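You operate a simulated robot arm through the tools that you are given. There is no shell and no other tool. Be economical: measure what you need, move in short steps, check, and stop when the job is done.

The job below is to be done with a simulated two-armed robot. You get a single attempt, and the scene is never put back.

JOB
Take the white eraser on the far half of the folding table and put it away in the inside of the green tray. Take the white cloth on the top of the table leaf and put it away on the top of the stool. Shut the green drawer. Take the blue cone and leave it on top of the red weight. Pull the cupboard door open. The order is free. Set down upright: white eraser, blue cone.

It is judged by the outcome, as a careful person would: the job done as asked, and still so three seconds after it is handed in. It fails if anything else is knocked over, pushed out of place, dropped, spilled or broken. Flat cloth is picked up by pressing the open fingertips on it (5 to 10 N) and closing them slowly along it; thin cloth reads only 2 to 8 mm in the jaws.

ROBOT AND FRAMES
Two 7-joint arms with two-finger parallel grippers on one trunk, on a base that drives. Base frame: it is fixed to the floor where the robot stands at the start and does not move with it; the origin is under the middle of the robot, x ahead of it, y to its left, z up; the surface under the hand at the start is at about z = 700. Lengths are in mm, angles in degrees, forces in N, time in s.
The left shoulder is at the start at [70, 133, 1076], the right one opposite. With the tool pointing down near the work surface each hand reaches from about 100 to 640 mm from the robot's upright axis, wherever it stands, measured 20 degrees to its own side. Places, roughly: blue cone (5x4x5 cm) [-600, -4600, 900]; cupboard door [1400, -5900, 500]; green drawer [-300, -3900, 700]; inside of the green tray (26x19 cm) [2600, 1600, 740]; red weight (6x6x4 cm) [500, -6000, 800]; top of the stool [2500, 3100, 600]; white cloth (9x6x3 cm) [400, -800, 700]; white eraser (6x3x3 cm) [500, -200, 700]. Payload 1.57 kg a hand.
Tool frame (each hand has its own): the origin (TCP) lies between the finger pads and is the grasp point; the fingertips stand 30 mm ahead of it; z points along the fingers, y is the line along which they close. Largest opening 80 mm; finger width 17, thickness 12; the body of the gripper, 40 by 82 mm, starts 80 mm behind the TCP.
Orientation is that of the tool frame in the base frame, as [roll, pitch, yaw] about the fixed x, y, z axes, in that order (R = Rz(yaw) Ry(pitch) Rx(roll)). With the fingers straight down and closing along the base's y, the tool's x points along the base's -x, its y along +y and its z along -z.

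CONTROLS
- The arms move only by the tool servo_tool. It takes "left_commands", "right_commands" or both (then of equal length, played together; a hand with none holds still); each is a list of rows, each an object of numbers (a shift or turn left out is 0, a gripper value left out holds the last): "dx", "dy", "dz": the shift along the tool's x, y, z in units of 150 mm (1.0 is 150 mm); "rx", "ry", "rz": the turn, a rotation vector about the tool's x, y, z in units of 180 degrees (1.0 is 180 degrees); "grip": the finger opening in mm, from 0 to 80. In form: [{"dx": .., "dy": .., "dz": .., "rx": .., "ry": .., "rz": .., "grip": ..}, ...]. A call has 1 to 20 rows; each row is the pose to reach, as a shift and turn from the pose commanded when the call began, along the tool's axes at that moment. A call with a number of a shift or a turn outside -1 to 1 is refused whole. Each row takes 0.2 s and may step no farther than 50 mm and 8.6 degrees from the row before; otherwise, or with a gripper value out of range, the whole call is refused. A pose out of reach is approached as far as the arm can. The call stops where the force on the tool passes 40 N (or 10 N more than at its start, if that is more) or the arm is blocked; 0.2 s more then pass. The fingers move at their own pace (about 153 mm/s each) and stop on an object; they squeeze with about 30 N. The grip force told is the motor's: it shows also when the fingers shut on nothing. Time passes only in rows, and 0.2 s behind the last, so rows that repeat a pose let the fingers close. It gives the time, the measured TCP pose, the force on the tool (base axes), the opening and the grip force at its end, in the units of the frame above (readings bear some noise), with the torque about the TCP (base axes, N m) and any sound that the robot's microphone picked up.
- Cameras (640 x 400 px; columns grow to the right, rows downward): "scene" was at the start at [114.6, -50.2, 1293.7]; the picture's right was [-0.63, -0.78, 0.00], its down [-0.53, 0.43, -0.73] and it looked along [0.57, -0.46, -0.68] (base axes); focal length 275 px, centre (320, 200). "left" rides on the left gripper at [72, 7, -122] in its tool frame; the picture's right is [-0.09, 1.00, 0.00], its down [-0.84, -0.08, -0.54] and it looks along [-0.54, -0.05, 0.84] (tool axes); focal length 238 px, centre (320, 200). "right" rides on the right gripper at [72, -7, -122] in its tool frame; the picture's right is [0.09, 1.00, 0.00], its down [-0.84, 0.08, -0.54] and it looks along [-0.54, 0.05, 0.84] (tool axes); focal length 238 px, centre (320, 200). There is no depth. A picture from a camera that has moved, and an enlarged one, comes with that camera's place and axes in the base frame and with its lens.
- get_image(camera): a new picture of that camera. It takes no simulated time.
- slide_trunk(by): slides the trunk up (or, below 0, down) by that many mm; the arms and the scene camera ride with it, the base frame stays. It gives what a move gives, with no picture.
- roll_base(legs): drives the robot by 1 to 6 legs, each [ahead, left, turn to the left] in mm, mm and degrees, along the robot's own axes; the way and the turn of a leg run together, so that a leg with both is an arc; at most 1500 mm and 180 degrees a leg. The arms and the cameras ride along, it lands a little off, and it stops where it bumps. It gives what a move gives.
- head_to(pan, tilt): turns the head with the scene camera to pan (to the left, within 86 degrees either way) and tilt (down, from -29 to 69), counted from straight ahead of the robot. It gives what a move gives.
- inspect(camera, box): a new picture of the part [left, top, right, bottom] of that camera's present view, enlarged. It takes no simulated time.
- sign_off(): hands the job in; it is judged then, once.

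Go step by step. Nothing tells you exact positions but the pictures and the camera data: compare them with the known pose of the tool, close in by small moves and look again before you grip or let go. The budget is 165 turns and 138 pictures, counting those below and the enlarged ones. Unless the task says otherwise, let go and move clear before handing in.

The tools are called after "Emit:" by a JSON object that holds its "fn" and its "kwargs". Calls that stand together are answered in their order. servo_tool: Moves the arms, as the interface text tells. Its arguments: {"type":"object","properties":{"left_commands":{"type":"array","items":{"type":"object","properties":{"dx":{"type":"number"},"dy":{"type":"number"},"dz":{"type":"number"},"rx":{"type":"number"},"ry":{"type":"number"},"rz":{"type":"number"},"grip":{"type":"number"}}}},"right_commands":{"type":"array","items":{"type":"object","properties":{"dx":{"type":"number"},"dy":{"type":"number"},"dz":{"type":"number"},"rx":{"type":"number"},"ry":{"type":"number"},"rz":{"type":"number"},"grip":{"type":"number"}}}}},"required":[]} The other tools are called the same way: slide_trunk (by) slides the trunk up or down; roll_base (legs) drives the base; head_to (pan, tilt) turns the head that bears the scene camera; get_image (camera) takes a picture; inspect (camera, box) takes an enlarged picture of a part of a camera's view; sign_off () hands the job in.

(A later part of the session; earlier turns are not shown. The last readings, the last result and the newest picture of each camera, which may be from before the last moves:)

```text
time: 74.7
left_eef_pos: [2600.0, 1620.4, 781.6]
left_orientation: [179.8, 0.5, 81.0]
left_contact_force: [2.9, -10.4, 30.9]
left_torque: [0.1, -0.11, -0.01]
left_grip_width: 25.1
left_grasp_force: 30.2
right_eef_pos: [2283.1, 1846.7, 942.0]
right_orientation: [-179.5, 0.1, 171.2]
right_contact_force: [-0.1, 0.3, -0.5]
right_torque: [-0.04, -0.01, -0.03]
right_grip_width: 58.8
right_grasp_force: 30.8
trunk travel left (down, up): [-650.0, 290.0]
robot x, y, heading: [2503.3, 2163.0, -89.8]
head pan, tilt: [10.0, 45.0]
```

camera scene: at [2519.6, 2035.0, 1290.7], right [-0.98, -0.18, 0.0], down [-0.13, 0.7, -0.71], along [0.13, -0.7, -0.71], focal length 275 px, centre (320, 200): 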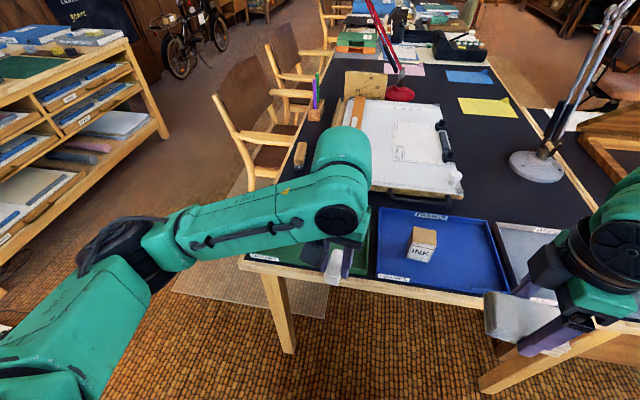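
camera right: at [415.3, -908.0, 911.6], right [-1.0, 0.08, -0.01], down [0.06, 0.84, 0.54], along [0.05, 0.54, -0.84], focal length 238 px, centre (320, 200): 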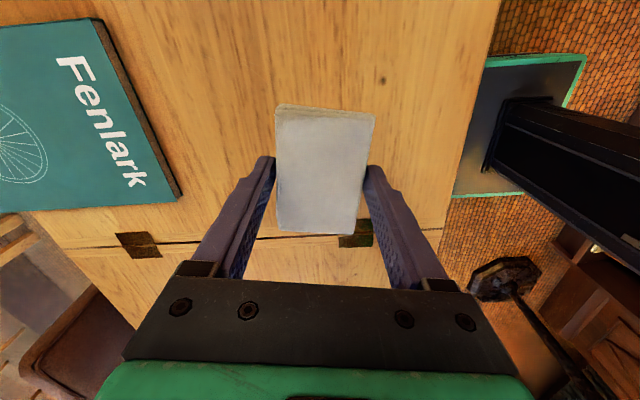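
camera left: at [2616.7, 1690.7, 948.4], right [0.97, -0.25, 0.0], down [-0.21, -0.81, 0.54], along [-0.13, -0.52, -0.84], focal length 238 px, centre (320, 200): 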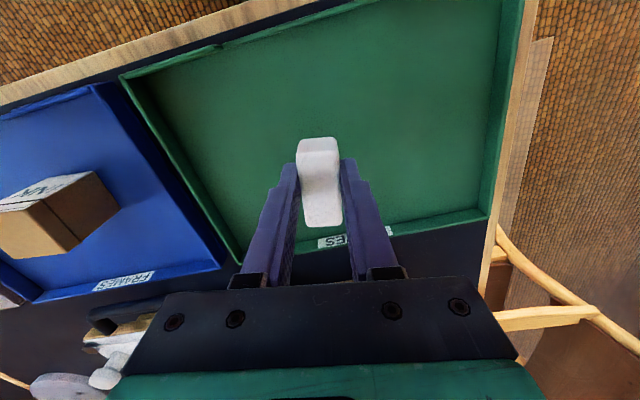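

The eraser touched the tray floor. I'll ease off, release and retract.

Emit:
{"fn": "servo_tool", "kwargs": {"left_commands": [{"dz": -0.02}, {"dz": -0.025, "grip": 40}, {"dz": -0.025, "grip": 60}, {"dz": -0.03, "grip": 60}, {"dz": -0.15, "grip": 60}, {"dz": -0.4, "grip": 60}, {"dz": -0.7, "grip": 60}]}}

Emit:
{"fn": "get_image", "kwargs": {"camera": "left"}}

```text
time: 76.3
left_eef_pos: [2601.2, 1618.9, 881.3]
left_orientation: [-179.9, -0.1, 80.9]
left_contact_force: [-0.6, -0.4, 0.3]
left_torque: [0.01, -0.02, -0.01]
left_grip_width: 60.1
left_grasp_force: 0.1
right_eef_pos: [2282.5, 1843.9, 940.0]
right_orientation: [-179.6, 0.0, 171.1]
right_contact_force: [-0.4, 0.8, 0.1]
right_torque: [-0.02, 0.01, -0.03]
right_grip_width: 58.8
right_grasp_force: 30.2
trunk travel left (down, up): [-650.0, 290.0]
robot x, y, heading: [2506.2, 2164.8, -89.9]
head pan, tilt: [10.0, 45.0]
```

```text
106 pictures are left
camera left: at [2617.5, 1691.2, 1002.6], right [0.97, -0.25, 0.0], down [-0.21, -0.81, 0.54], along [-0.13, -0.52, -0.84], focal length 238 px, centre (320, 200)
```

left: 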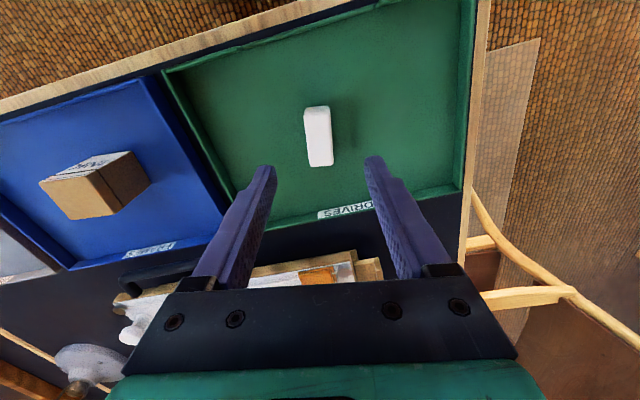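

The eraser rests upright in the green tray. I'll tuck the left hand and turn around to face the stool.

Emit:
{"fn": "servo_tool", "kwargs": {"left_commands": [{"dx": 0.25, "dz": -0.2}, {"dx": 0.5, "dz": -0.4}, {"dx": 0.75, "dz": -0.5}, {"dx": 0.99, "dz": -0.5}, {"dx": 0.99, "dz": -0.5}]}}

Emit:
{"fn": "roll_base", "kwargs": {"legs": [[0, 0, 180], [200, 200, 0]]}}

Emit:
{"fn": "head_to", "kwargs": {"pan": 0, "tilt": 40}}

Emit:
{"fn": "get_image", "kwargs": {"camera": "scene"}}

```text
time: 77.5
left_eef_pos: [2623.7, 1765.3, 957.0]
left_orientation: [180.0, -0.1, 80.9]
left_contact_force: [0.0, 0.9, 0.2]
left_torque: [0.01, -0.01, 0.03]
left_grip_width: 60.0
left_grasp_force: 0.0
right_eef_pos: [2283.8, 1844.5, 939.4]
right_orientation: [-179.7, 0.1, 171.1]
right_contact_force: [0.0, 0.1, -0.4]
right_torque: [-0.01, 0.01, -0.01]
right_grip_width: 58.5
right_grasp_force: 29.9
trunk travel left (down, up): [-650.0, 290.0]
robot x, y, heading: [2504.9, 2164.7, -89.9]
head pan, tilt: [10.0, 45.0]
```

```text
time: 86.8
left_eef_pos: [2189.7, 2759.6, 955.1]
left_orientation: [-179.9, -0.1, -99.2]
left_contact_force: [-0.4, -0.3, 0.5]
left_torque: [0.0, 0.02, 0.01]
left_grip_width: 60.0
left_grasp_force: 0.1
right_eef_pos: [2530.0, 2681.9, 941.3]
right_orientation: [-179.5, 0.0, -8.9]
right_contact_force: [-0.9, -0.4, 0.2]
right_torque: [-0.04, 0.01, -0.01]
right_grip_width: 58.9
right_grasp_force: 29.6
trunk travel left (down, up): [-650.0, 290.0]
robot x, y, heading: [2309.2, 2364.2, 90.2]
head pan, tilt: [10.0, 45.0]
```

```text
time: 87.5
left_eef_pos: [2188.9, 2759.9, 955.5]
left_orientation: [180.0, 0.0, -99.3]
left_contact_force: [-0.7, 0.3, 0.3]
left_torque: [-0.01, -0.01, 0.0]
left_grip_width: 59.9
left_grasp_force: 0.2
right_eef_pos: [2530.2, 2681.2, 938.8]
right_orientation: [-179.6, 0.0, -9.1]
right_contact_force: [-0.3, -0.1, -0.3]
right_torque: [-0.01, -0.02, 0.0]
right_grip_width: 58.7
right_grasp_force: 29.9
trunk travel left (down, up): [-650.0, 290.0]
robot x, y, heading: [2309.9, 2364.7, 90.5]
head pan, tilt: [0.0, 40.0]
```

```text
105 pictures are left
camera scene: at [2306.3, 2499.8, 1297.9], right [1.0, 0.0, 0.0], down [0.0, -0.64, -0.77], along [0.0, 0.77, -0.64], focal length 275 px, centre (320, 200)
```

scene: 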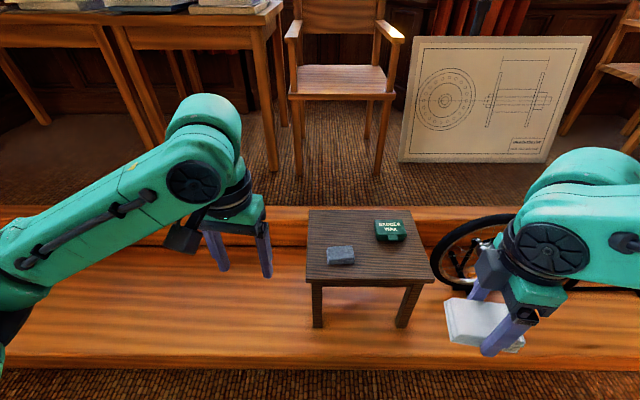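

The stool top spans about x 2263–2640 and y 2965–3274, with a grey sponge at [2370, 3060] and a green box at [2550, 3170]. I'll put the cloth in the free front-right area, about [2535, 3035], so I'm driving closer and lowering the trunk.

Emit:
{"fn": "roll_base", "kwargs": {"legs": [[180, 0, 0]]}}

Emit:
{"fn": "slide_trunk", "kwargs": {"by": -150}}

Emit:
{"fn": "get_image", "kwargs": {"camera": "right"}}

Emit:
{"fn": "get_image", "kwargs": {"camera": "scene"}}

```text
time: 89.0
left_eef_pos: [2188.0, 2937.7, 956.9]
left_orientation: [-180.0, 0.0, -99.1]
left_contact_force: [0.6, 0.6, 0.9]
left_torque: [-0.02, 0.01, -0.03]
left_grip_width: 59.9
left_grasp_force: 0.1
right_eef_pos: [2528.4, 2859.9, 940.1]
right_orientation: [-179.5, 0.0, -8.9]
right_contact_force: [0.2, -0.1, -1.7]
right_torque: [0.04, -0.02, -0.01]
right_grip_width: 58.8
right_grasp_force: 29.9
trunk travel left (down, up): [-650.0, 290.0]
robot x, y, heading: [2306.8, 2540.9, 89.9]
head pan, tilt: [0.0, 40.0]
```

```text
time: 90.8
left_eef_pos: [2188.7, 2938.1, 805.9]
left_orientation: [-179.9, -0.1, -99.1]
left_contact_force: [0.2, 0.2, 0.5]
left_torque: [0.01, -0.01, 0.0]
left_grip_width: 60.3
left_grasp_force: 0.1
right_eef_pos: [2529.4, 2859.7, 790.4]
right_orientation: [-179.6, 0.0, -8.9]
right_contact_force: [-0.8, 0.8, -0.8]
right_torque: [0.01, 0.0, 0.0]
right_grip_width: 58.7
right_grasp_force: 30.1
trunk travel left (down, up): [-500.0, 440.0]
robot x, y, heading: [2307.3, 2542.0, 90.3]
head pan, tilt: [0.0, 40.0]
```

```text
104 pictures are left
camera right: at [2600.9, 2855.6, 913.1], right [-0.06, -1.0, -0.01], down [-0.84, 0.05, 0.54], along [-0.54, 0.04, -0.84], focal length 238 px, centre (320, 200)
```

right: 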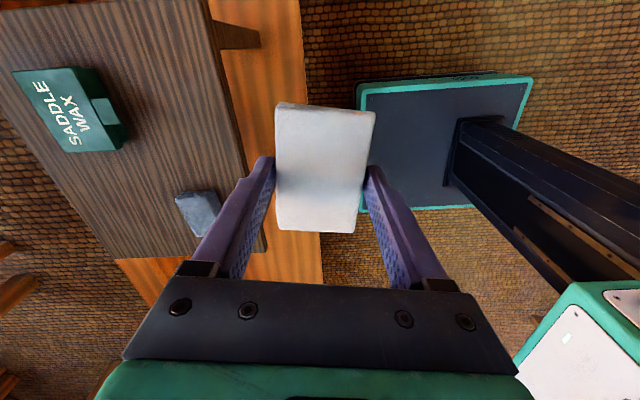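

```text
103 pictures are left
camera scene: at [2305.9, 2677.9, 1148.0], right [1.0, 0.0, 0.0], down [0.0, -0.64, -0.77], along [0.0, 0.77, -0.64], focal length 275 px, centre (320, 200)
```

scene: 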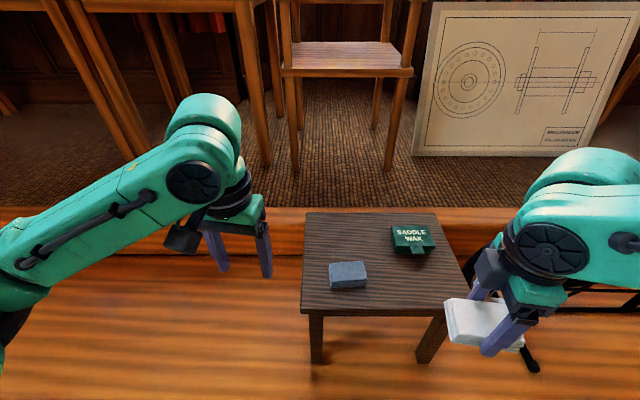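

Emit:
{"fn": "servo_tool", "kwargs": {"right_commands": [{"dx": -0.05, "dy": -0.25}, {"dx": -0.1, "dy": -0.5}, {"dx": -0.15, "dy": -0.75}, {"dx": -0.19, "dy": -1.0}, {"dx": -0.19, "dy": -1.0, "dz": 0.3}, {"dx": -0.19, "dy": -1.0, "dz": 0.5}, {"dx": -0.19, "dy": -1.0, "dz": 0.5}]}}

Emit:
{"fn": "get_image", "kwargs": {"camera": "right"}}

Emit:
{"fn": "get_image", "kwargs": {"camera": "scene"}}

```text
time: 92.4
left_eef_pos: [2188.0, 2938.9, 806.5]
left_orientation: [-180.0, 0.0, -99.1]
left_contact_force: [0.5, 0.3, -0.5]
left_torque: [-0.02, 0.03, -0.03]
left_grip_width: 60.0
left_grasp_force: 0.0
right_eef_pos: [2525.4, 3012.9, 715.7]
right_orientation: [-179.6, 0.0, -8.8]
right_contact_force: [0.5, 0.0, -0.6]
right_torque: [0.0, 0.0, 0.0]
right_grip_width: 58.9
right_grasp_force: 29.7
trunk travel left (down, up): [-500.0, 440.0]
robot x, y, heading: [2307.2, 2536.7, 90.1]
head pan, tilt: [0.0, 40.0]
```

```text
102 pictures are left
camera right: at [2596.1, 3008.0, 838.8], right [-0.06, -1.0, -0.01], down [-0.84, 0.05, 0.54], along [-0.54, 0.04, -0.84], focal length 238 px, centre (320, 200)
```

right: 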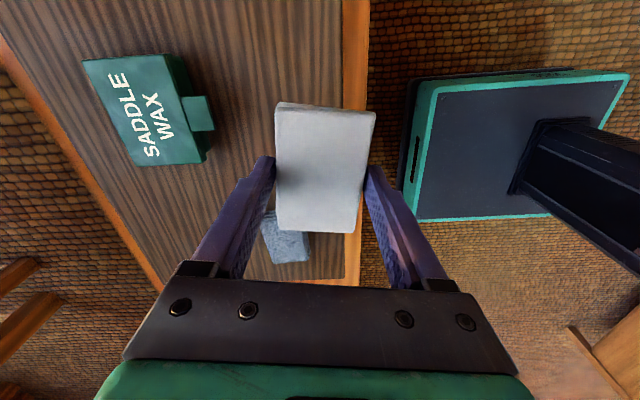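

```text
101 pictures are left
camera scene: at [2305.9, 2677.8, 1148.0], right [1.0, 0.0, 0.0], down [0.0, -0.64, -0.77], along [0.0, 0.77, -0.64], focal length 275 px, centre (320, 200)
```

scene: 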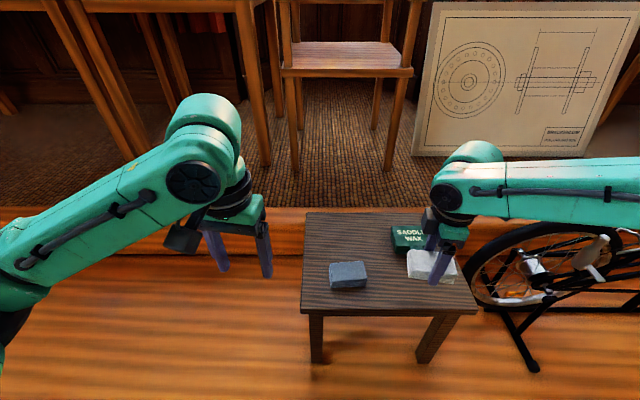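

I'll shift 25 mm deeper and lower to just above the stool.

Emit:
{"fn": "servo_tool", "kwargs": {"right_commands": [{"dx": -0.026, "dy": -0.165, "dz": 0.1}, {"dx": -0.026, "dy": -0.165, "dz": 0.3}, {"dx": -0.026, "dy": -0.165, "dz": 0.48}, {"dx": -0.026, "dy": -0.165, "dz": 0.48}]}}

Emit:
{"fn": "get_image", "kwargs": {"camera": "right"}}

```text
time: 93.4
left_eef_pos: [2188.2, 2938.6, 806.8]
left_orientation: [180.0, -0.1, -99.0]
left_contact_force: [0.1, -0.7, 0.7]
left_torque: [0.02, 0.0, -0.02]
left_grip_width: 59.8
left_grasp_force: 0.0
right_eef_pos: [2523.8, 3036.9, 644.2]
right_orientation: [-179.7, 0.0, -8.9]
right_contact_force: [0.2, -0.1, -0.8]
right_torque: [0.01, 0.01, -0.01]
right_grip_width: 58.5
right_grasp_force: 29.7
trunk travel left (down, up): [-500.0, 440.0]
robot x, y, heading: [2303.4, 2543.8, 90.3]
head pan, tilt: [0.0, 40.0]
```

```text
100 pictures are left
camera right: at [2596.3, 3033.3, 767.0], right [-0.06, -1.0, -0.01], down [-0.84, 0.05, 0.54], along [-0.54, 0.04, -0.84], focal length 238 px, centre (320, 200)
```

right: 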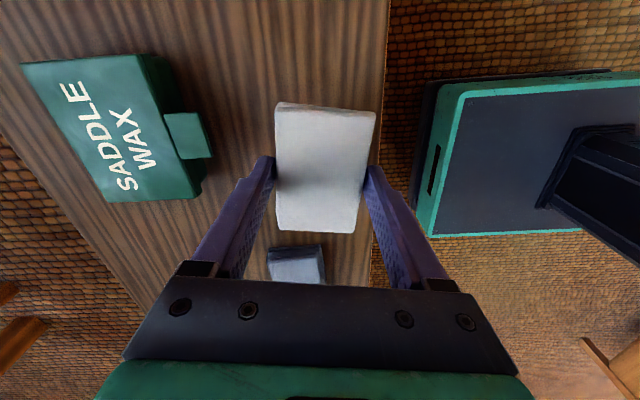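

Emit:
{"fn": "servo_tool", "kwargs": {"right_commands": [{"dz": 0.03}, {"dz": 0.06}, {"dz": 0.08}, {"dz": 0.095}, {"dz": 0.095}]}}

```text
time: 94.6
left_eef_pos: [2187.2, 2938.7, 807.0]
left_orientation: [180.0, 0.0, -99.1]
left_contact_force: [0.3, 0.7, 1.0]
left_torque: [0.0, 0.0, 0.0]
left_grip_width: 60.1
left_grasp_force: 0.0
right_eef_pos: [2523.9, 3038.2, 630.1]
right_orientation: [-179.5, 0.1, -9.0]
right_contact_force: [-0.3, -0.1, 0.2]
right_torque: [-0.01, -0.01, 0.0]
right_grip_width: 58.9
right_grasp_force: 30.2
trunk travel left (down, up): [-500.0, 440.0]
robot x, y, heading: [2309.2, 2539.9, 90.2]
head pan, tilt: [0.0, 40.0]
```

Emit:
{"fn": "servo_tool", "kwargs": {"right_commands": [{"dz": 0.015}, {"dz": 0.03}, {"dz": 0.03}]}}

```text
time: 95.4
left_eef_pos: [2189.0, 2937.2, 806.2]
left_orientation: [-180.0, -0.1, -99.1]
left_contact_force: [0.1, -0.1, 0.4]
left_torque: [0.02, -0.05, -0.02]
left_grip_width: 60.1
left_grasp_force: 0.0
right_eef_pos: [2524.6, 3038.7, 626.4]
right_orientation: [-179.6, 0.0, -8.9]
right_contact_force: [-0.1, 0.2, -0.1]
right_torque: [0.03, 0.0, 0.01]
right_grip_width: 58.5
right_grasp_force: 29.7
trunk travel left (down, up): [-500.0, 440.0]
robot x, y, heading: [2303.9, 2541.3, 90.0]
head pan, tilt: [0.0, 40.0]
```

Emit:
{"fn": "servo_tool", "kwargs": {"right_commands": [{"dz": 0.015}, {"dz": 0.03}, {"dz": 0.045}, {"dz": 0.06}, {"dz": 0.06}]}}

Emit:
{"fn": "get_image", "kwargs": {"camera": "right"}}

```text
time: 96.6
left_eef_pos: [2187.9, 2938.0, 807.1]
left_orientation: [180.0, 0.0, -99.1]
left_contact_force: [0.8, -0.9, 0.2]
left_torque: [0.0, 0.02, -0.01]
left_grip_width: 60.0
left_grasp_force: 0.0
right_eef_pos: [2524.3, 3039.4, 616.9]
right_orientation: [-179.7, 0.1, -8.9]
right_contact_force: [0.9, -0.1, -0.2]
right_torque: [0.02, -0.01, 0.0]
right_grip_width: 58.6
right_grasp_force: 30.1
trunk travel left (down, up): [-500.0, 440.0]
robot x, y, heading: [2309.9, 2539.8, 90.3]
head pan, tilt: [0.0, 40.0]
```

```text
99 pictures are left
camera right: at [2596.1, 3034.7, 739.5], right [-0.06, -1.0, -0.01], down [-0.84, 0.05, 0.54], along [-0.54, 0.04, -0.84], focal length 238 px, centre (320, 200)
```

right: 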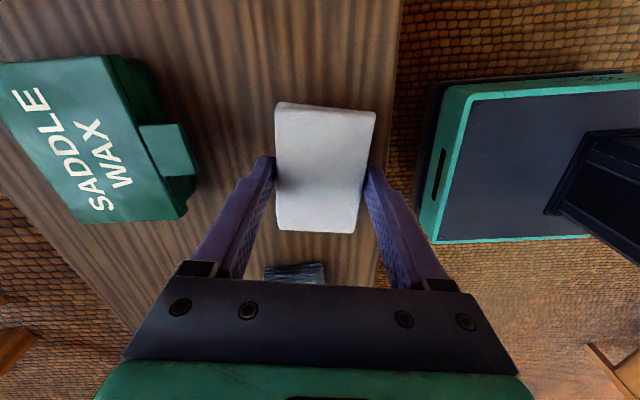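

Parallax puts the stool top at about z≈571, lower than I assumed. I'll keep descending in small steps.

Emit:
{"fn": "servo_tool", "kwargs": {"right_commands": [{"dz": 0.03}, {"dz": 0.06}, {"dz": 0.08}, {"dz": 0.095}, {"dz": 0.1}, {"dz": 0.1}]}}

```text
time: 98.0
left_eef_pos: [2188.1, 2938.3, 807.0]
left_orientation: [180.0, -0.1, -99.1]
left_contact_force: [0.2, 0.5, 0.5]
left_torque: [-0.02, -0.01, -0.03]
left_grip_width: 60.0
left_grasp_force: 0.0
right_eef_pos: [2524.7, 3037.7, 605.3]
right_orientation: [-179.8, 0.1, -9.0]
right_contact_force: [0.0, 0.7, -1.5]
right_torque: [-0.01, 0.0, -0.02]
right_grip_width: 58.8
right_grasp_force: 29.9
right hand out of reach, approached as far as the arm can: row 4, 5, 6
trunk travel left (down, up): [-500.0, 440.0]
robot x, y, heading: [2304.2, 2541.0, 90.2]
head pan, tilt: [0.0, 40.0]
```

The arm is at its reach limit. I'll raise the hand, lower the trunk 80 mm, then continue with the arm.

Emit:
{"fn": "servo_tool", "kwargs": {"right_commands": [{"dz": -0.25}, {"dz": -0.5}, {"dz": -0.65}, {"dz": -0.65}]}}

Emit:
{"fn": "slide_trunk", "kwargs": {"by": -80}}

```text
time: 99.0
left_eef_pos: [2188.4, 2938.3, 806.8]
left_orientation: [-180.0, -0.2, -99.1]
left_contact_force: [0.4, 0.1, -0.5]
left_torque: [0.0, 0.0, -0.02]
left_grip_width: 59.8
left_grasp_force: 0.1
right_eef_pos: [2525.0, 3036.9, 701.9]
right_orientation: [-179.5, -0.1, -8.9]
right_contact_force: [0.0, -0.1, 0.8]
right_torque: [-0.02, -0.04, -0.01]
right_grip_width: 58.9
right_grasp_force: 30.4
trunk travel left (down, up): [-500.0, 440.0]
robot x, y, heading: [2306.6, 2537.5, 90.1]
head pan, tilt: [0.0, 40.0]
```

```text
time: 100.2
left_eef_pos: [2188.0, 2936.7, 726.0]
left_orientation: [-180.0, 0.0, -99.1]
left_contact_force: [0.4, -0.7, -0.2]
left_torque: [-0.01, 0.01, 0.02]
left_grip_width: 60.1
left_grasp_force: 0.0
right_eef_pos: [2525.6, 3037.1, 621.8]
right_orientation: [-179.6, -0.1, -8.9]
right_contact_force: [0.2, 0.0, -0.4]
right_torque: [0.0, 0.01, 0.0]
right_grip_width: 58.8
right_grasp_force: 29.9
trunk travel left (down, up): [-420.0, 520.0]
robot x, y, heading: [2304.7, 2541.1, 90.1]
head pan, tilt: [0.0, 40.0]
```

Emit:
{"fn": "servo_tool", "kwargs": {"right_commands": [{"dz": 0.06}, {"dz": 0.1}, {"dz": 0.12}, {"dz": 0.135}, {"dz": 0.135}]}}

```text
time: 101.3
left_eef_pos: [2188.5, 2937.7, 725.5]
left_orientation: [-180.0, 0.0, -99.1]
left_contact_force: [0.5, 0.5, 0.5]
left_torque: [0.04, 0.03, 0.0]
left_grip_width: 59.6
left_grasp_force: 0.2
right_eef_pos: [2523.8, 3036.1, 602.0]
right_orientation: [-179.6, 0.1, -8.9]
right_contact_force: [-0.5, -0.4, -0.8]
right_torque: [0.03, -0.01, 0.02]
right_grip_width: 58.7
right_grasp_force: 29.6
trunk travel left (down, up): [-420.0, 520.0]
robot x, y, heading: [2309.0, 2537.6, 90.2]
head pan, tilt: [0.0, 40.0]
```

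Emit:
{"fn": "servo_tool", "kwargs": {"right_commands": [{"dz": 0.013}, {"dz": 0.026}, {"dz": 0.04}, {"dz": 0.04}]}}

Emit:
{"fn": "get_image", "kwargs": {"camera": "scene"}}

```text
time: 102.3
left_eef_pos: [2188.2, 2935.1, 729.0]
left_orientation: [-179.9, 0.2, -99.1]
left_contact_force: [0.2, 0.5, 0.0]
left_torque: [-0.02, -0.04, 0.03]
left_grip_width: 60.1
left_grasp_force: 0.0
right_eef_pos: [2524.6, 3037.0, 600.5]
right_orientation: [-178.8, 0.0, -9.0]
right_contact_force: [6.2, 3.6, 39.0]
right_torque: [-1.23, 0.05, 0.23]
right_grip_width: 58.9
right_grasp_force: 29.6
trunk travel left (down, up): [-420.0, 520.0]
robot x, y, heading: [2305.7, 2542.0, 90.3]
head pan, tilt: [0.0, 40.0]
```

```text
98 pictures are left
camera scene: at [2304.5, 2673.6, 1069.0], right [1.0, 0.0, 0.0], down [0.0, -0.64, -0.77], along [0.0, 0.77, -0.64], focal length 275 px, centre (320, 200)
```

scene: 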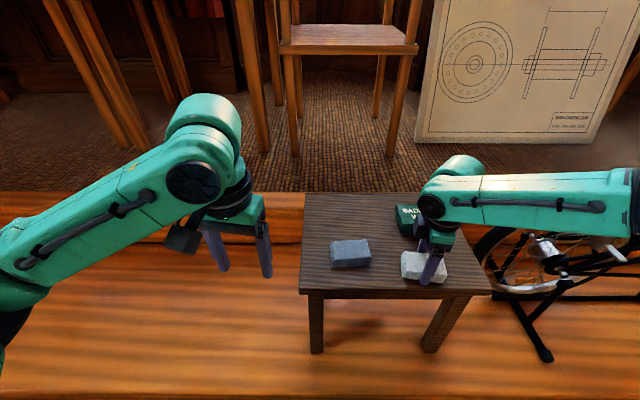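

Contact is made. I'll ease off, open to 68 mm and rise.

Emit:
{"fn": "servo_tool", "kwargs": {"right_commands": [{"dz": -0.03}, {"dz": -0.03, "grip": 63}, {"dz": -0.03, "grip": 68}, {"dz": -0.03, "grip": 68}, {"dz": -0.15, "grip": 68}, {"dz": -0.4, "grip": 68}, {"dz": -0.7, "grip": 68}, {"dz": -0.9, "grip": 68}]}}

Emit:
{"fn": "get_image", "kwargs": {"camera": "right"}}

```text
time: 104.2
left_eef_pos: [2187.9, 2937.9, 726.5]
left_orientation: [-179.9, -0.1, -99.1]
left_contact_force: [0.1, 0.0, -0.7]
left_torque: [-0.02, 0.04, -0.02]
left_grip_width: 59.8
left_grasp_force: 0.1
right_eef_pos: [2524.4, 3035.5, 731.4]
right_orientation: [-179.6, -0.1, -8.9]
right_contact_force: [-0.2, 0.4, -0.3]
right_torque: [-0.04, 0.02, 0.01]
right_grip_width: 67.9
right_grasp_force: 0.1
trunk travel left (down, up): [-420.0, 520.0]
robot x, y, heading: [2302.4, 2544.1, 90.1]
head pan, tilt: [0.0, 40.0]
```

```text
97 pictures are left
camera right: at [2596.2, 3030.7, 853.8], right [-0.06, -1.0, 0.0], down [-0.84, 0.05, 0.54], along [-0.54, 0.04, -0.84], focal length 238 px, centre (320, 200)
```

right: 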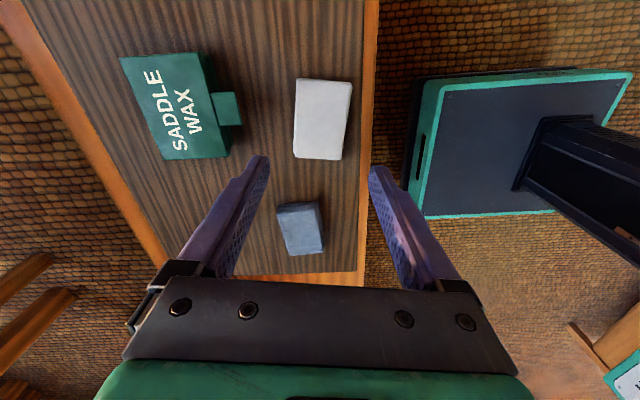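

The cloth lies on the stool top. I'll tuck the right arm, raise the trunk and start back the way I came.

Emit:
{"fn": "servo_tool", "kwargs": {"right_commands": [{"dy": 0.25, "dz": -0.2}, {"dy": 0.5, "dz": -0.3}, {"dy": 0.75, "dz": -0.3}, {"dy": 1.0, "dz": -0.3}, {"dy": 1.0, "dz": -0.3}]}}

Emit:
{"fn": "slide_trunk", "kwargs": {"by": 230}}

Emit:
{"fn": "roll_base", "kwargs": {"legs": [[-380, 0, 0], [0, 0, 90]]}}

Emit:
{"fn": "get_image", "kwargs": {"camera": "scene"}}

```text
time: 105.3
left_eef_pos: [2188.3, 2938.6, 726.6]
left_orientation: [-180.0, -0.2, -99.1]
left_contact_force: [-0.3, 0.0, -0.1]
left_torque: [0.01, -0.02, 0.03]
left_grip_width: 59.8
left_grasp_force: 0.1
right_eef_pos: [2501.3, 2886.7, 773.8]
right_orientation: [-179.7, 0.0, -8.9]
right_contact_force: [0.4, -0.4, -0.4]
right_torque: [0.02, 0.04, -0.01]
right_grip_width: 68.1
right_grasp_force: 0.1
trunk travel left (down, up): [-420.0, 520.0]
robot x, y, heading: [2304.6, 2536.5, 90.4]
head pan, tilt: [0.0, 40.0]
```

```text
time: 107.8
left_eef_pos: [2189.4, 2938.0, 956.3]
left_orientation: [179.9, -0.1, -99.0]
left_contact_force: [-0.4, 0.0, 0.3]
left_torque: [0.01, 0.02, -0.01]
left_grip_width: 59.7
left_grasp_force: 0.0
right_eef_pos: [2501.4, 2887.7, 1003.9]
right_orientation: [-179.6, 0.0, -8.9]
right_contact_force: [-0.1, -0.5, -0.4]
right_torque: [0.0, 0.0, -0.02]
right_grip_width: 68.0
right_grasp_force: 0.1
trunk travel left (down, up): [-650.0, 290.0]
robot x, y, heading: [2311.4, 2542.8, 90.0]
head pan, tilt: [0.0, 40.0]
```

```text
time: 114.0
left_eef_pos: [1910.8, 2042.9, 956.3]
left_orientation: [-180.0, 0.1, -8.9]
left_contact_force: [-0.7, -0.4, -0.8]
left_torque: [0.0, -0.01, 0.02]
left_grip_width: 60.1
left_grasp_force: 0.1
right_eef_pos: [1960.1, 2356.7, 1004.6]
right_orientation: [-179.6, 0.0, 81.2]
right_contact_force: [-0.9, -0.4, 0.2]
right_torque: [-0.02, -0.01, 0.02]
right_grip_width: 68.0
right_grasp_force: 0.1
trunk travel left (down, up): [-650.0, 290.0]
robot x, y, heading: [2307.8, 2162.1, -179.8]
head pan, tilt: [0.0, 40.0]
```

```text
96 pictures are left
camera scene: at [2172.2, 2164.7, 1297.9], right [-0.01, 1.0, 0.0], down [0.64, 0.01, -0.77], along [-0.77, -0.01, -0.64], focal length 275 px, centre (320, 200)
```

scene: 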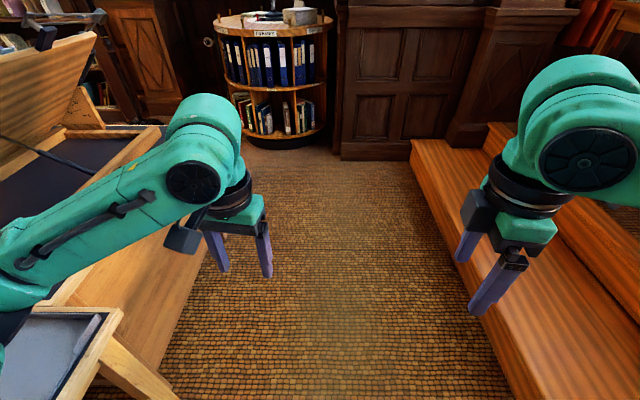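

The way is clear. I'll drive to x≈620, turn left to face the corridor and shift to x≈470.

Emit:
{"fn": "roll_base", "kwargs": {"legs": [[1000, 0, 0], [690, 0, 0], [0, 0, 90], [0, -150, 0]]}}

Emit:
{"fn": "head_to", "kwargs": {"pan": 0, "tilt": 35}}

Emit:
{"fn": "get_image", "kwargs": {"camera": "scene"}}

```text
time: 127.4
left_eef_pos: [584.5, 1757.7, 956.8]
left_orientation: [-180.0, 0.0, 80.7]
left_contact_force: [-0.1, 0.4, 0.1]
left_torque: [0.01, -0.02, -0.03]
left_grip_width: 60.0
left_grasp_force: 0.0
right_eef_pos: [271.6, 1808.8, 1005.1]
right_orientation: [-179.7, 0.0, 170.9]
right_contact_force: [0.4, -0.2, 0.2]
right_torque: [-0.02, -0.03, 0.0]
right_grip_width: 67.7
right_grasp_force: 0.1
trunk travel left (down, up): [-650.0, 290.0]
robot x, y, heading: [465.8, 2154.1, -89.9]
head pan, tilt: [0.0, 40.0]
```

```text
time: 128.1
left_eef_pos: [582.9, 1757.7, 956.1]
left_orientation: [179.9, 0.0, 80.7]
left_contact_force: [0.3, 0.2, 0.0]
left_torque: [0.0, 0.01, -0.01]
left_grip_width: 60.0
left_grasp_force: 0.1
right_eef_pos: [270.7, 1809.2, 1005.3]
right_orientation: [-179.6, 0.0, 170.9]
right_contact_force: [0.6, 0.6, -0.9]
right_torque: [0.03, -0.03, 0.0]
right_grip_width: 67.8
right_grasp_force: 0.1
trunk travel left (down, up): [-650.0, 290.0]
robot x, y, heading: [466.9, 2153.6, -89.6]
head pan, tilt: [0.0, 35.0]
```

```text
95 pictures are left
camera scene: at [465.6, 2018.6, 1305.4], right [-1.0, 0.0, 0.0], down [0.0, 0.57, -0.82], along [0.0, -0.82, -0.57], focal length 275 px, centre (320, 200)
```

scene: 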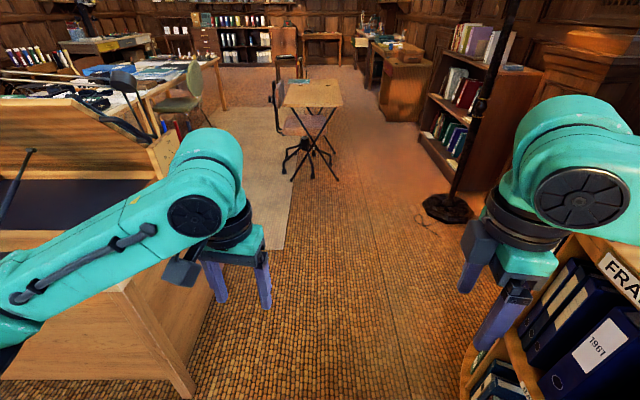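

The corridor is clear, with a floor-standing pole near [-560, 280] and the folding table spanning x≥291. I'll drive through, shift to x≈-50 and continue south to y≈-2300.

Emit:
{"fn": "roll_base", "kwargs": {"legs": [[1450, 0, 0], [0, -500, 0], [1500, 0, 0], [1400, 0, 0]]}}

Emit:
{"fn": "get_image", "kwargs": {"camera": "scene"}}

```text
time: 151.4
left_eef_pos: [67.3, -2594.0, 956.8]
left_orientation: [-180.0, -0.1, 80.1]
left_contact_force: [-0.1, -0.3, -0.4]
left_torque: [-0.01, 0.0, 0.04]
left_grip_width: 60.1
left_grasp_force: 0.1
right_eef_pos: [-245.8, -2540.0, 1004.1]
right_orientation: [-179.7, 0.0, 170.3]
right_contact_force: [-0.5, 0.2, -0.6]
right_torque: [0.04, 0.03, 0.01]
right_grip_width: 67.9
right_grasp_force: 0.1
trunk travel left (down, up): [-650.0, 290.0]
robot x, y, heading: [-45.7, -2193.6, -90.7]
head pan, tilt: [0.0, 35.0]
```

```text
94 pictures are left
camera scene: at [-47.8, -2331.1, 1305.5], right [-1.0, 0.01, 0.0], down [0.01, 0.57, -0.82], along [-0.01, -0.82, -0.57], focal length 275 px, centre (320, 200)
```

scene: 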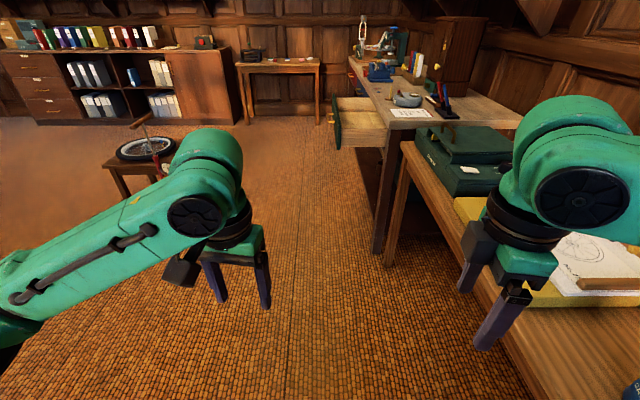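

The green drawer is open and pulled out toward +x from the far bench. I'll zoom in on the bench and the back wall.

Emit:
{"fn": "inspect", "kwargs": {"camera": "scene", "box": [310, 10, 470, 170]}}

Emit:
{"fn": "inspect", "kwargs": {"camera": "scene", "box": [0, 10, 340, 200]}}

```text
2.50 times, centred on (390, 90) of scene
camera zoom: at [-47.8, -2331.1, 1305.5], right [-1.0, 0.01, 0.0], down [0.01, 0.57, -0.82], along [-0.01, -0.82, -0.57], focal length 688 px, centre (145, 475)
```

zoom: 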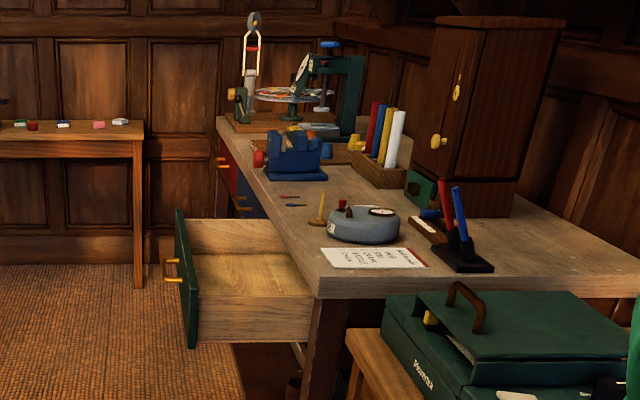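

```text
1.88 times, centred on (170, 105) of scene
camera zoom: at [-47.8, -2331.1, 1305.5], right [-1.0, 0.01, 0.0], down [0.01, 0.57, -0.82], along [-0.01, -0.82, -0.57], focal length 518 px, centre (602, 379)
```

zoom: 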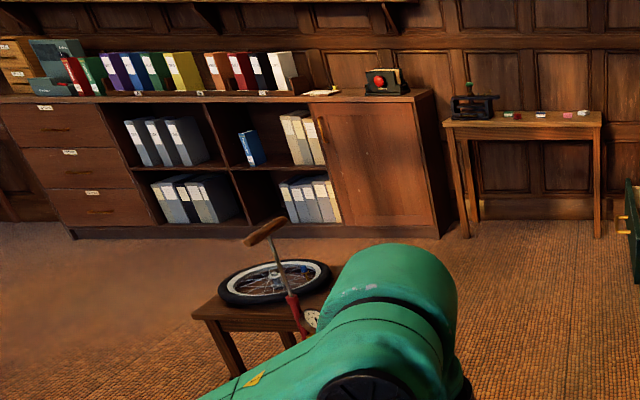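

The drawer front is about 215 mm out from the bench edge, which runs at x≈-386. I'll drive to about [250, -3900] and turn to face the bench.

Emit:
{"fn": "roll_base", "kwargs": {"legs": [[0, 330, 1], [1350, 0, 0], [0, 0, -90]]}}

Emit:
{"fn": "head_to", "kwargs": {"pan": 30, "tilt": 40}}

Emit:
{"fn": "get_image", "kwargs": {"camera": "scene"}}

```text
time: 163.8
left_eef_pos: [-96.3, -3654.9, 956.4]
left_orientation: [180.0, 0.0, -9.5]
left_contact_force: [-0.3, 0.2, -0.4]
left_torque: [-0.02, 0.02, -0.03]
left_grip_width: 60.0
left_grasp_force: 0.1
right_eef_pos: [-42.3, -3341.9, 1003.7]
right_orientation: [-179.6, 0.0, 80.7]
right_contact_force: [0.7, 0.3, 0.3]
right_torque: [-0.01, -0.01, -0.02]
right_grip_width: 68.1
right_grasp_force: 0.1
trunk travel left (down, up): [-650.0, 290.0]
robot x, y, heading: [297.3, -3541.3, 179.7]
head pan, tilt: [0.0, 35.0]
```

```text
time: 164.7
left_eef_pos: [-96.2, -3654.1, 957.1]
left_orientation: [180.0, 0.0, -9.4]
left_contact_force: [-0.1, 0.5, 0.4]
left_torque: [0.01, -0.04, 0.02]
left_grip_width: 60.2
left_grasp_force: 0.2
right_eef_pos: [-44.6, -3341.8, 1004.1]
right_orientation: [-179.6, -0.1, 80.7]
right_contact_force: [-0.5, 0.6, 0.7]
right_torque: [0.02, -0.05, -0.03]
right_grip_width: 67.9
right_grasp_force: 0.0
trunk travel left (down, up): [-650.0, 290.0]
robot x, y, heading: [304.1, -3538.4, 179.9]
head pan, tilt: [30.0, 40.0]
```

```text
91 pictures are left
camera scene: at [177.6, -3578.8, 1297.9], right [-0.5, 0.87, 0.0], down [0.56, 0.32, -0.77], along [-0.66, -0.38, -0.64], focal length 275 px, centre (320, 200)
```

scene: 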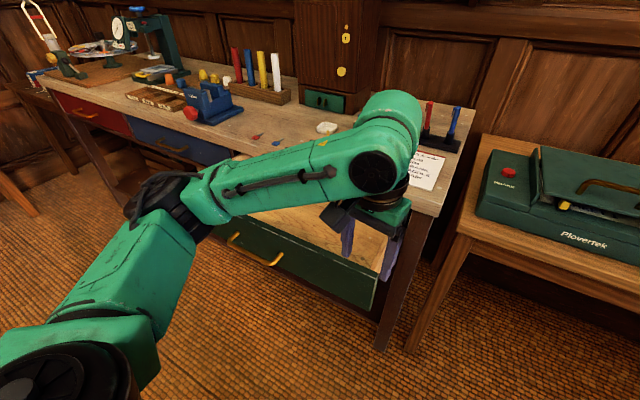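

The handle is near [-150, -3980, 680]. I'll strafe left so the left hand is in front of the drawer's middle and look again.

Emit:
{"fn": "roll_base", "kwargs": {"legs": [[-40, 320, 0]]}}

Emit:
{"fn": "head_to", "kwargs": {"pan": 5, "tilt": 50}}

Emit:
{"fn": "get_image", "kwargs": {"camera": "scene"}}

Emit:
{"fn": "get_image", "kwargs": {"camera": "left"}}

```text
time: 166.9
left_eef_pos: [-56.2, -3976.9, 956.1]
left_orientation: [-179.9, 0.0, -9.4]
left_contact_force: [-0.9, -0.6, 0.5]
left_torque: [0.02, 0.01, -0.01]
left_grip_width: 59.9
left_grasp_force: 0.0
right_eef_pos: [-3.6, -3662.5, 1003.9]
right_orientation: [-179.6, 0.0, 80.9]
right_contact_force: [0.1, -0.1, 0.0]
right_torque: [0.02, -0.01, 0.04]
right_grip_width: 67.8
right_grasp_force: 0.0
trunk travel left (down, up): [-650.0, 290.0]
robot x, y, heading: [345.0, -3861.9, -180.0]
head pan, tilt: [30.0, 40.0]
```

```text
time: 167.8
left_eef_pos: [-56.1, -3975.8, 956.3]
left_orientation: [-180.0, 0.0, -9.3]
left_contact_force: [-0.1, -0.4, 0.4]
left_torque: [0.01, 0.04, 0.0]
left_grip_width: 60.1
left_grasp_force: 0.0
right_eef_pos: [-3.5, -3663.1, 1003.6]
right_orientation: [-179.6, 0.0, 80.9]
right_contact_force: [0.0, -0.9, -0.4]
right_torque: [-0.04, 0.03, -0.02]
right_grip_width: 68.0
right_grasp_force: 0.0
trunk travel left (down, up): [-650.0, 290.0]
robot x, y, heading: [338.5, -3857.0, -180.0]
head pan, tilt: [5.0, 50.0]
```

```text
90 pictures are left
camera scene: at [214.3, -3864.2, 1283.8], right [-0.09, 1.0, 0.0], down [0.76, 0.07, -0.64], along [-0.64, -0.06, -0.77], focal length 275 px, centre (320, 200)
```

scene: 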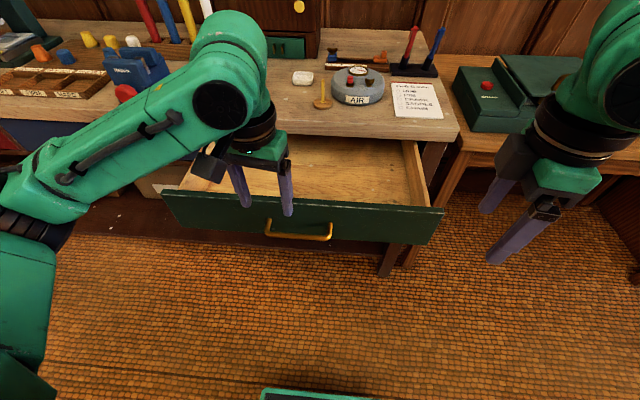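

```text
89 pictures are left
camera left: at [13.0, -3992.9, 1078.0], right [-0.25, -0.97, 0.0], down [-0.81, 0.21, 0.54], along [-0.52, 0.14, -0.84], focal length 238 px, centre (320, 200)
```

left: 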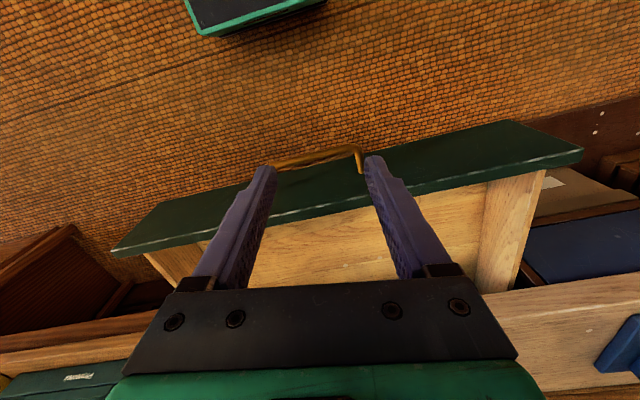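

The drawer front is at x≈-140, y -4230 to -3650, with the handle bar at about [-104, -3945, 768]. I'll close the left fingers and lower them in front of the handle, then push on it.

Emit:
{"fn": "servo_tool", "kwargs": {"left_commands": [{"dx": -0.01, "dy": -0.06, "dz": 0.2, "rz": -0.015, "grip": 0}, {"dx": -0.033, "dy": -0.197, "dz": 0.45, "rz": -0.03, "grip": 0}, {"dx": -0.033, "dy": -0.197, "dz": 0.7, "rz": -0.052, "grip": 0}, {"dx": -0.033, "dy": -0.197, "dz": 0.95, "rz": -0.052, "grip": 0}, {"dx": -0.033, "dy": -0.197, "dz": 1.0, "rz": -0.052, "grip": 0}, {"dx": -0.033, "dy": -0.197, "dz": 1.0, "rz": -0.052, "grip": 0}]}}

Emit:
{"fn": "get_image", "kwargs": {"camera": "scene"}}

Emit:
{"fn": "get_image", "kwargs": {"camera": "left"}}

```text
time: 169.2
left_eef_pos: [-56.1, -3946.9, 806.2]
left_orientation: [179.9, 0.1, 0.0]
left_contact_force: [0.8, -0.8, -0.2]
left_torque: [-0.01, -0.02, 0.0]
left_grip_width: 0.2
left_grasp_force: 22.0
right_eef_pos: [-4.5, -3663.4, 1004.2]
right_orientation: [-179.6, 0.0, 81.0]
right_contact_force: [-0.4, 0.3, -0.3]
right_torque: [-0.02, -0.01, -0.01]
right_grip_width: 67.8
right_grasp_force: 0.0
trunk travel left (down, up): [-650.0, 290.0]
robot x, y, heading: [340.8, -3856.9, -180.1]
head pan, tilt: [5.0, 50.0]
```

```text
88 pictures are left
camera scene: at [214.4, -3864.5, 1283.7], right [-0.09, 1.0, 0.0], down [0.76, 0.07, -0.64], along [-0.64, -0.06, -0.77], focal length 275 px, centre (320, 200)
```

scene: 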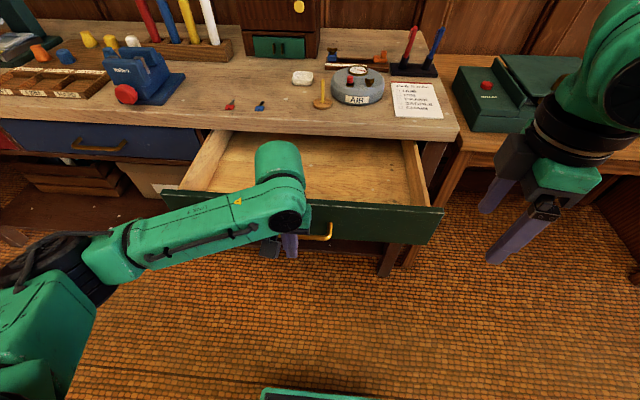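

```text
87 pictures are left
camera left: at [15.3, -3952.0, 927.6], right [-0.09, -1.0, 0.0], down [-0.84, 0.08, 0.54], along [-0.54, 0.05, -0.84], focal length 238 px, centre (320, 200)
```

left: 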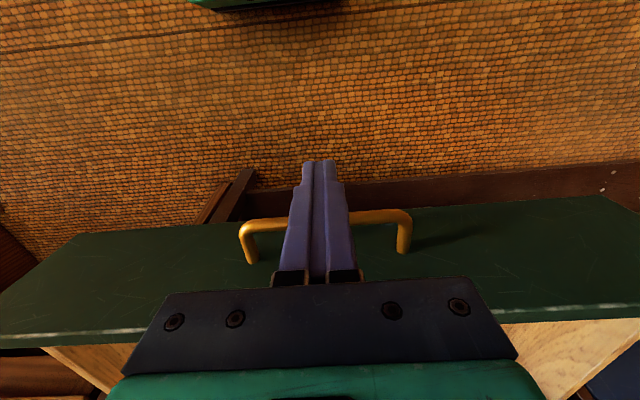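

The handle bar is right behind the fingers at z≈772. I'll lower 25 mm and push toward -x.

Emit:
{"fn": "servo_tool", "kwargs": {"left_commands": [{"dz": 0.17, "grip": 0}, {"dz": 0.17, "dx": -0.15}, {"dz": 0.17, "dx": -0.25}, {"dz": 0.17, "dx": -0.35}, {"dz": 0.17, "dx": -0.45}, {"dz": 0.17, "dx": -0.55}, {"dz": 0.17, "dx": -0.65}, {"dz": 0.17, "dx": -0.75}, {"dz": 0.17, "dx": -0.85}, {"dz": 0.17, "dx": -0.95}, {"dz": 0.17, "dx": -0.95}]}}

Emit:
{"fn": "get_image", "kwargs": {"camera": "scene"}}

```text
time: 171.6
left_eef_pos: [-199.6, -3946.9, 782.3]
left_orientation: [-180.0, 0.0, 0.0]
left_contact_force: [0.5, 0.5, -0.7]
left_torque: [-0.01, -0.03, 0.04]
left_grip_width: 0.0
left_grasp_force: 21.2
right_eef_pos: [-3.7, -3663.5, 1005.2]
right_orientation: [-179.6, -0.1, 80.9]
right_contact_force: [0.9, 0.2, 0.1]
right_torque: [-0.03, -0.03, 0.02]
right_grip_width: 68.1
right_grasp_force: 0.0
trunk travel left (down, up): [-650.0, 290.0]
robot x, y, heading: [343.1, -3860.9, -179.9]
head pan, tilt: [5.0, 50.0]
```

```text
86 pictures are left
camera scene: at [214.6, -3864.6, 1283.8], right [-0.09, 1.0, 0.0], down [0.76, 0.07, -0.64], along [-0.64, -0.06, -0.77], focal length 275 px, centre (320, 200)
```

scene: 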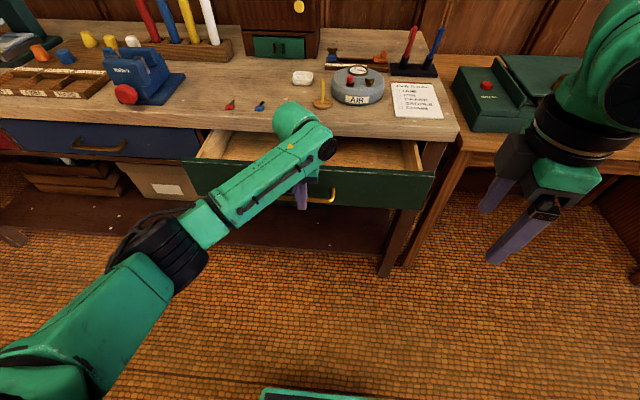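

The drawer slides easily but the reach runs out. I'll drive the base ahead 90 mm, pushing the drawer along, then finish with the arm.

Emit:
{"fn": "roll_base", "kwargs": {"legs": [[90, 0, 0]]}}

Emit:
{"fn": "servo_tool", "kwargs": {"left_commands": [{"dx": -0.05, "grip": 0}, {"dx": -0.1}, {"dx": -0.15}, {"dx": -0.2}, {"dx": -0.25}, {"dx": -0.3}, {"dx": -0.3}]}}

Emit:
{"fn": "get_image", "kwargs": {"camera": "scene"}}

```text
time: 172.7
left_eef_pos: [-289.8, -3944.8, 781.2]
left_orientation: [-180.0, 0.0, 0.0]
left_contact_force: [0.7, -0.6, -0.6]
left_torque: [-0.01, -0.02, -0.04]
left_grip_width: 0.1
left_grasp_force: 21.6
right_eef_pos: [-94.3, -3663.3, 1004.3]
right_orientation: [-179.6, 0.0, 80.8]
right_contact_force: [0.5, -0.8, -0.4]
right_torque: [0.0, 0.01, -0.01]
right_grip_width: 68.1
right_grasp_force: 0.1
trunk travel left (down, up): [-650.0, 290.0]
robot x, y, heading: [252.8, -3859.8, 180.1]
head pan, tilt: [5.0, 50.0]
```

```text
time: 174.3
left_eef_pos: [-335.6, -3947.0, 781.1]
left_orientation: [-180.0, 0.0, 0.0]
left_contact_force: [-0.3, -0.2, 0.0]
left_torque: [0.02, 0.02, 0.01]
left_grip_width: 0.2
left_grasp_force: 21.6
right_eef_pos: [-94.5, -3663.2, 1004.4]
right_orientation: [-179.6, 0.0, 80.7]
right_contact_force: [-0.6, 0.0, 0.1]
right_torque: [0.04, 0.01, -0.01]
right_grip_width: 67.8
right_grasp_force: 0.0
trunk travel left (down, up): [-650.0, 290.0]
robot x, y, heading: [252.0, -3858.5, 180.1]
head pan, tilt: [5.0, 50.0]
```

```text
85 pictures are left
camera scene: at [123.8, -3864.3, 1283.8], right [-0.09, 1.0, 0.0], down [0.76, 0.07, -0.64], along [-0.64, -0.06, -0.77], focal length 275 px, centre (320, 200)
```

scene: 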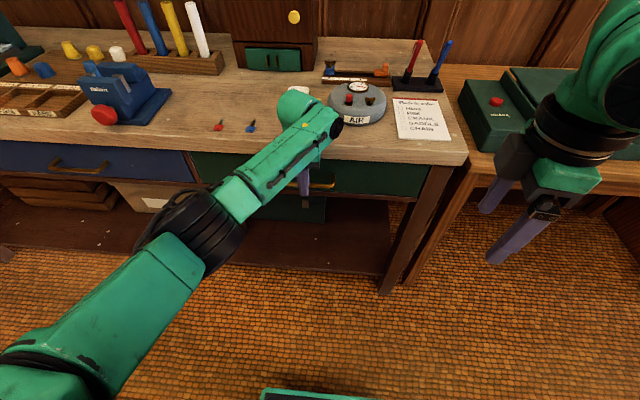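

Emit:
{"fn": "inspect", "kwargs": {"camera": "scene", "box": [140, 110, 480, 290]}}

Emit:
{"fn": "get_image", "kwargs": {"camera": "left"}}

```text
1.88 times, centred on (310, 200) of scene
camera zoom: at [123.8, -3864.3, 1283.8], right [-0.09, 1.0, 0.0], down [0.76, 0.07, -0.64], along [-0.64, -0.06, -0.77], focal length 518 px, centre (339, 200)
```

zoom: 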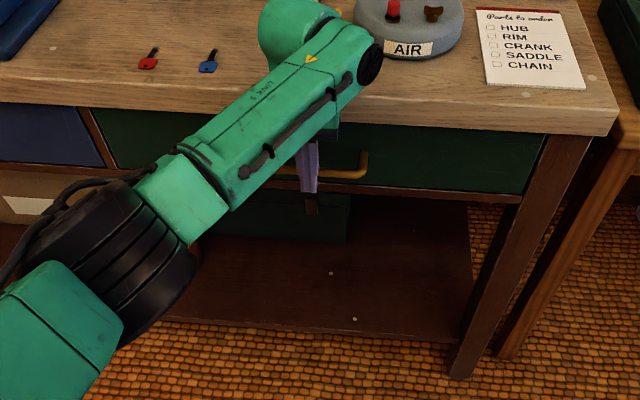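

```text
83 pictures are left
camera left: at [-264.0, -3951.5, 902.8], right [-0.09, -1.0, 0.0], down [-0.84, 0.08, 0.54], along [-0.54, 0.05, -0.84], focal length 238 px, centre (320, 200)
```

left: 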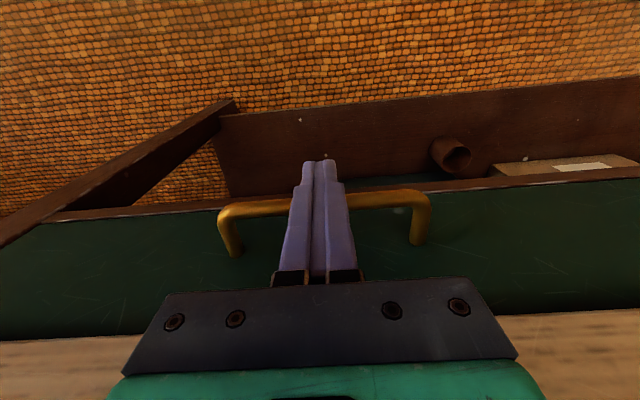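

The drawer is nearly flush. I'll push a little more and watch for a rise in force.

Emit:
{"fn": "servo_tool", "kwargs": {"left_commands": [{"dx": -0.03, "grip": 0}, {"dx": -0.06}, {"dx": -0.09}, {"dx": -0.09}]}}

Emit:
{"fn": "inspect", "kwargs": {"camera": "scene", "box": [140, 110, 480, 290]}}

```text
time: 175.2
left_eef_pos: [-336.7, -3945.4, 781.1]
left_orientation: [180.0, -0.5, 0.0]
left_contact_force: [23.5, -2.9, 7.4]
left_torque: [0.37, 2.58, -0.21]
left_grip_width: 0.0
left_grasp_force: 21.7
right_eef_pos: [-87.7, -3663.0, 1007.2]
right_orientation: [-179.3, -0.1, 80.9]
right_contact_force: [-0.7, 0.5, -0.1]
right_torque: [-0.01, 0.04, -0.03]
right_grip_width: 68.1
right_grasp_force: 0.0
trunk travel left (down, up): [-650.0, 290.0]
robot x, y, heading: [254.8, -3859.1, -180.0]
head pan, tilt: [5.0, 50.0]
stopped in row 4 (left hand): the force on the tool passed its limit at 46 N (the readings are from after the stop); the commanded pose is now the measured one
```

```text
1.88 times, centred on (310, 200) of scene
camera zoom: at [132.7, -3864.9, 1284.9], right [-0.09, 1.0, 0.0], down [0.76, 0.07, -0.65], along [-0.65, -0.06, -0.76], focal length 518 px, centre (339, 200)
```

zoom: 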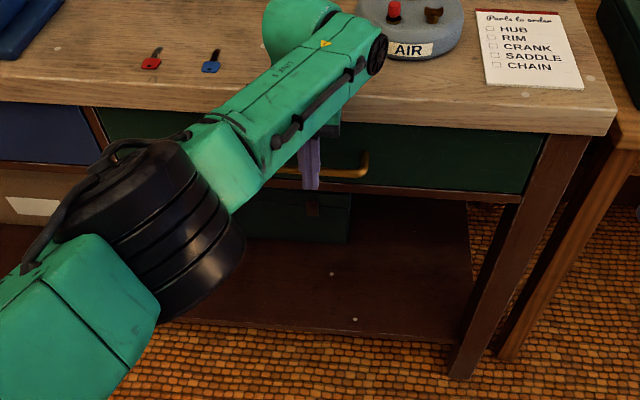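

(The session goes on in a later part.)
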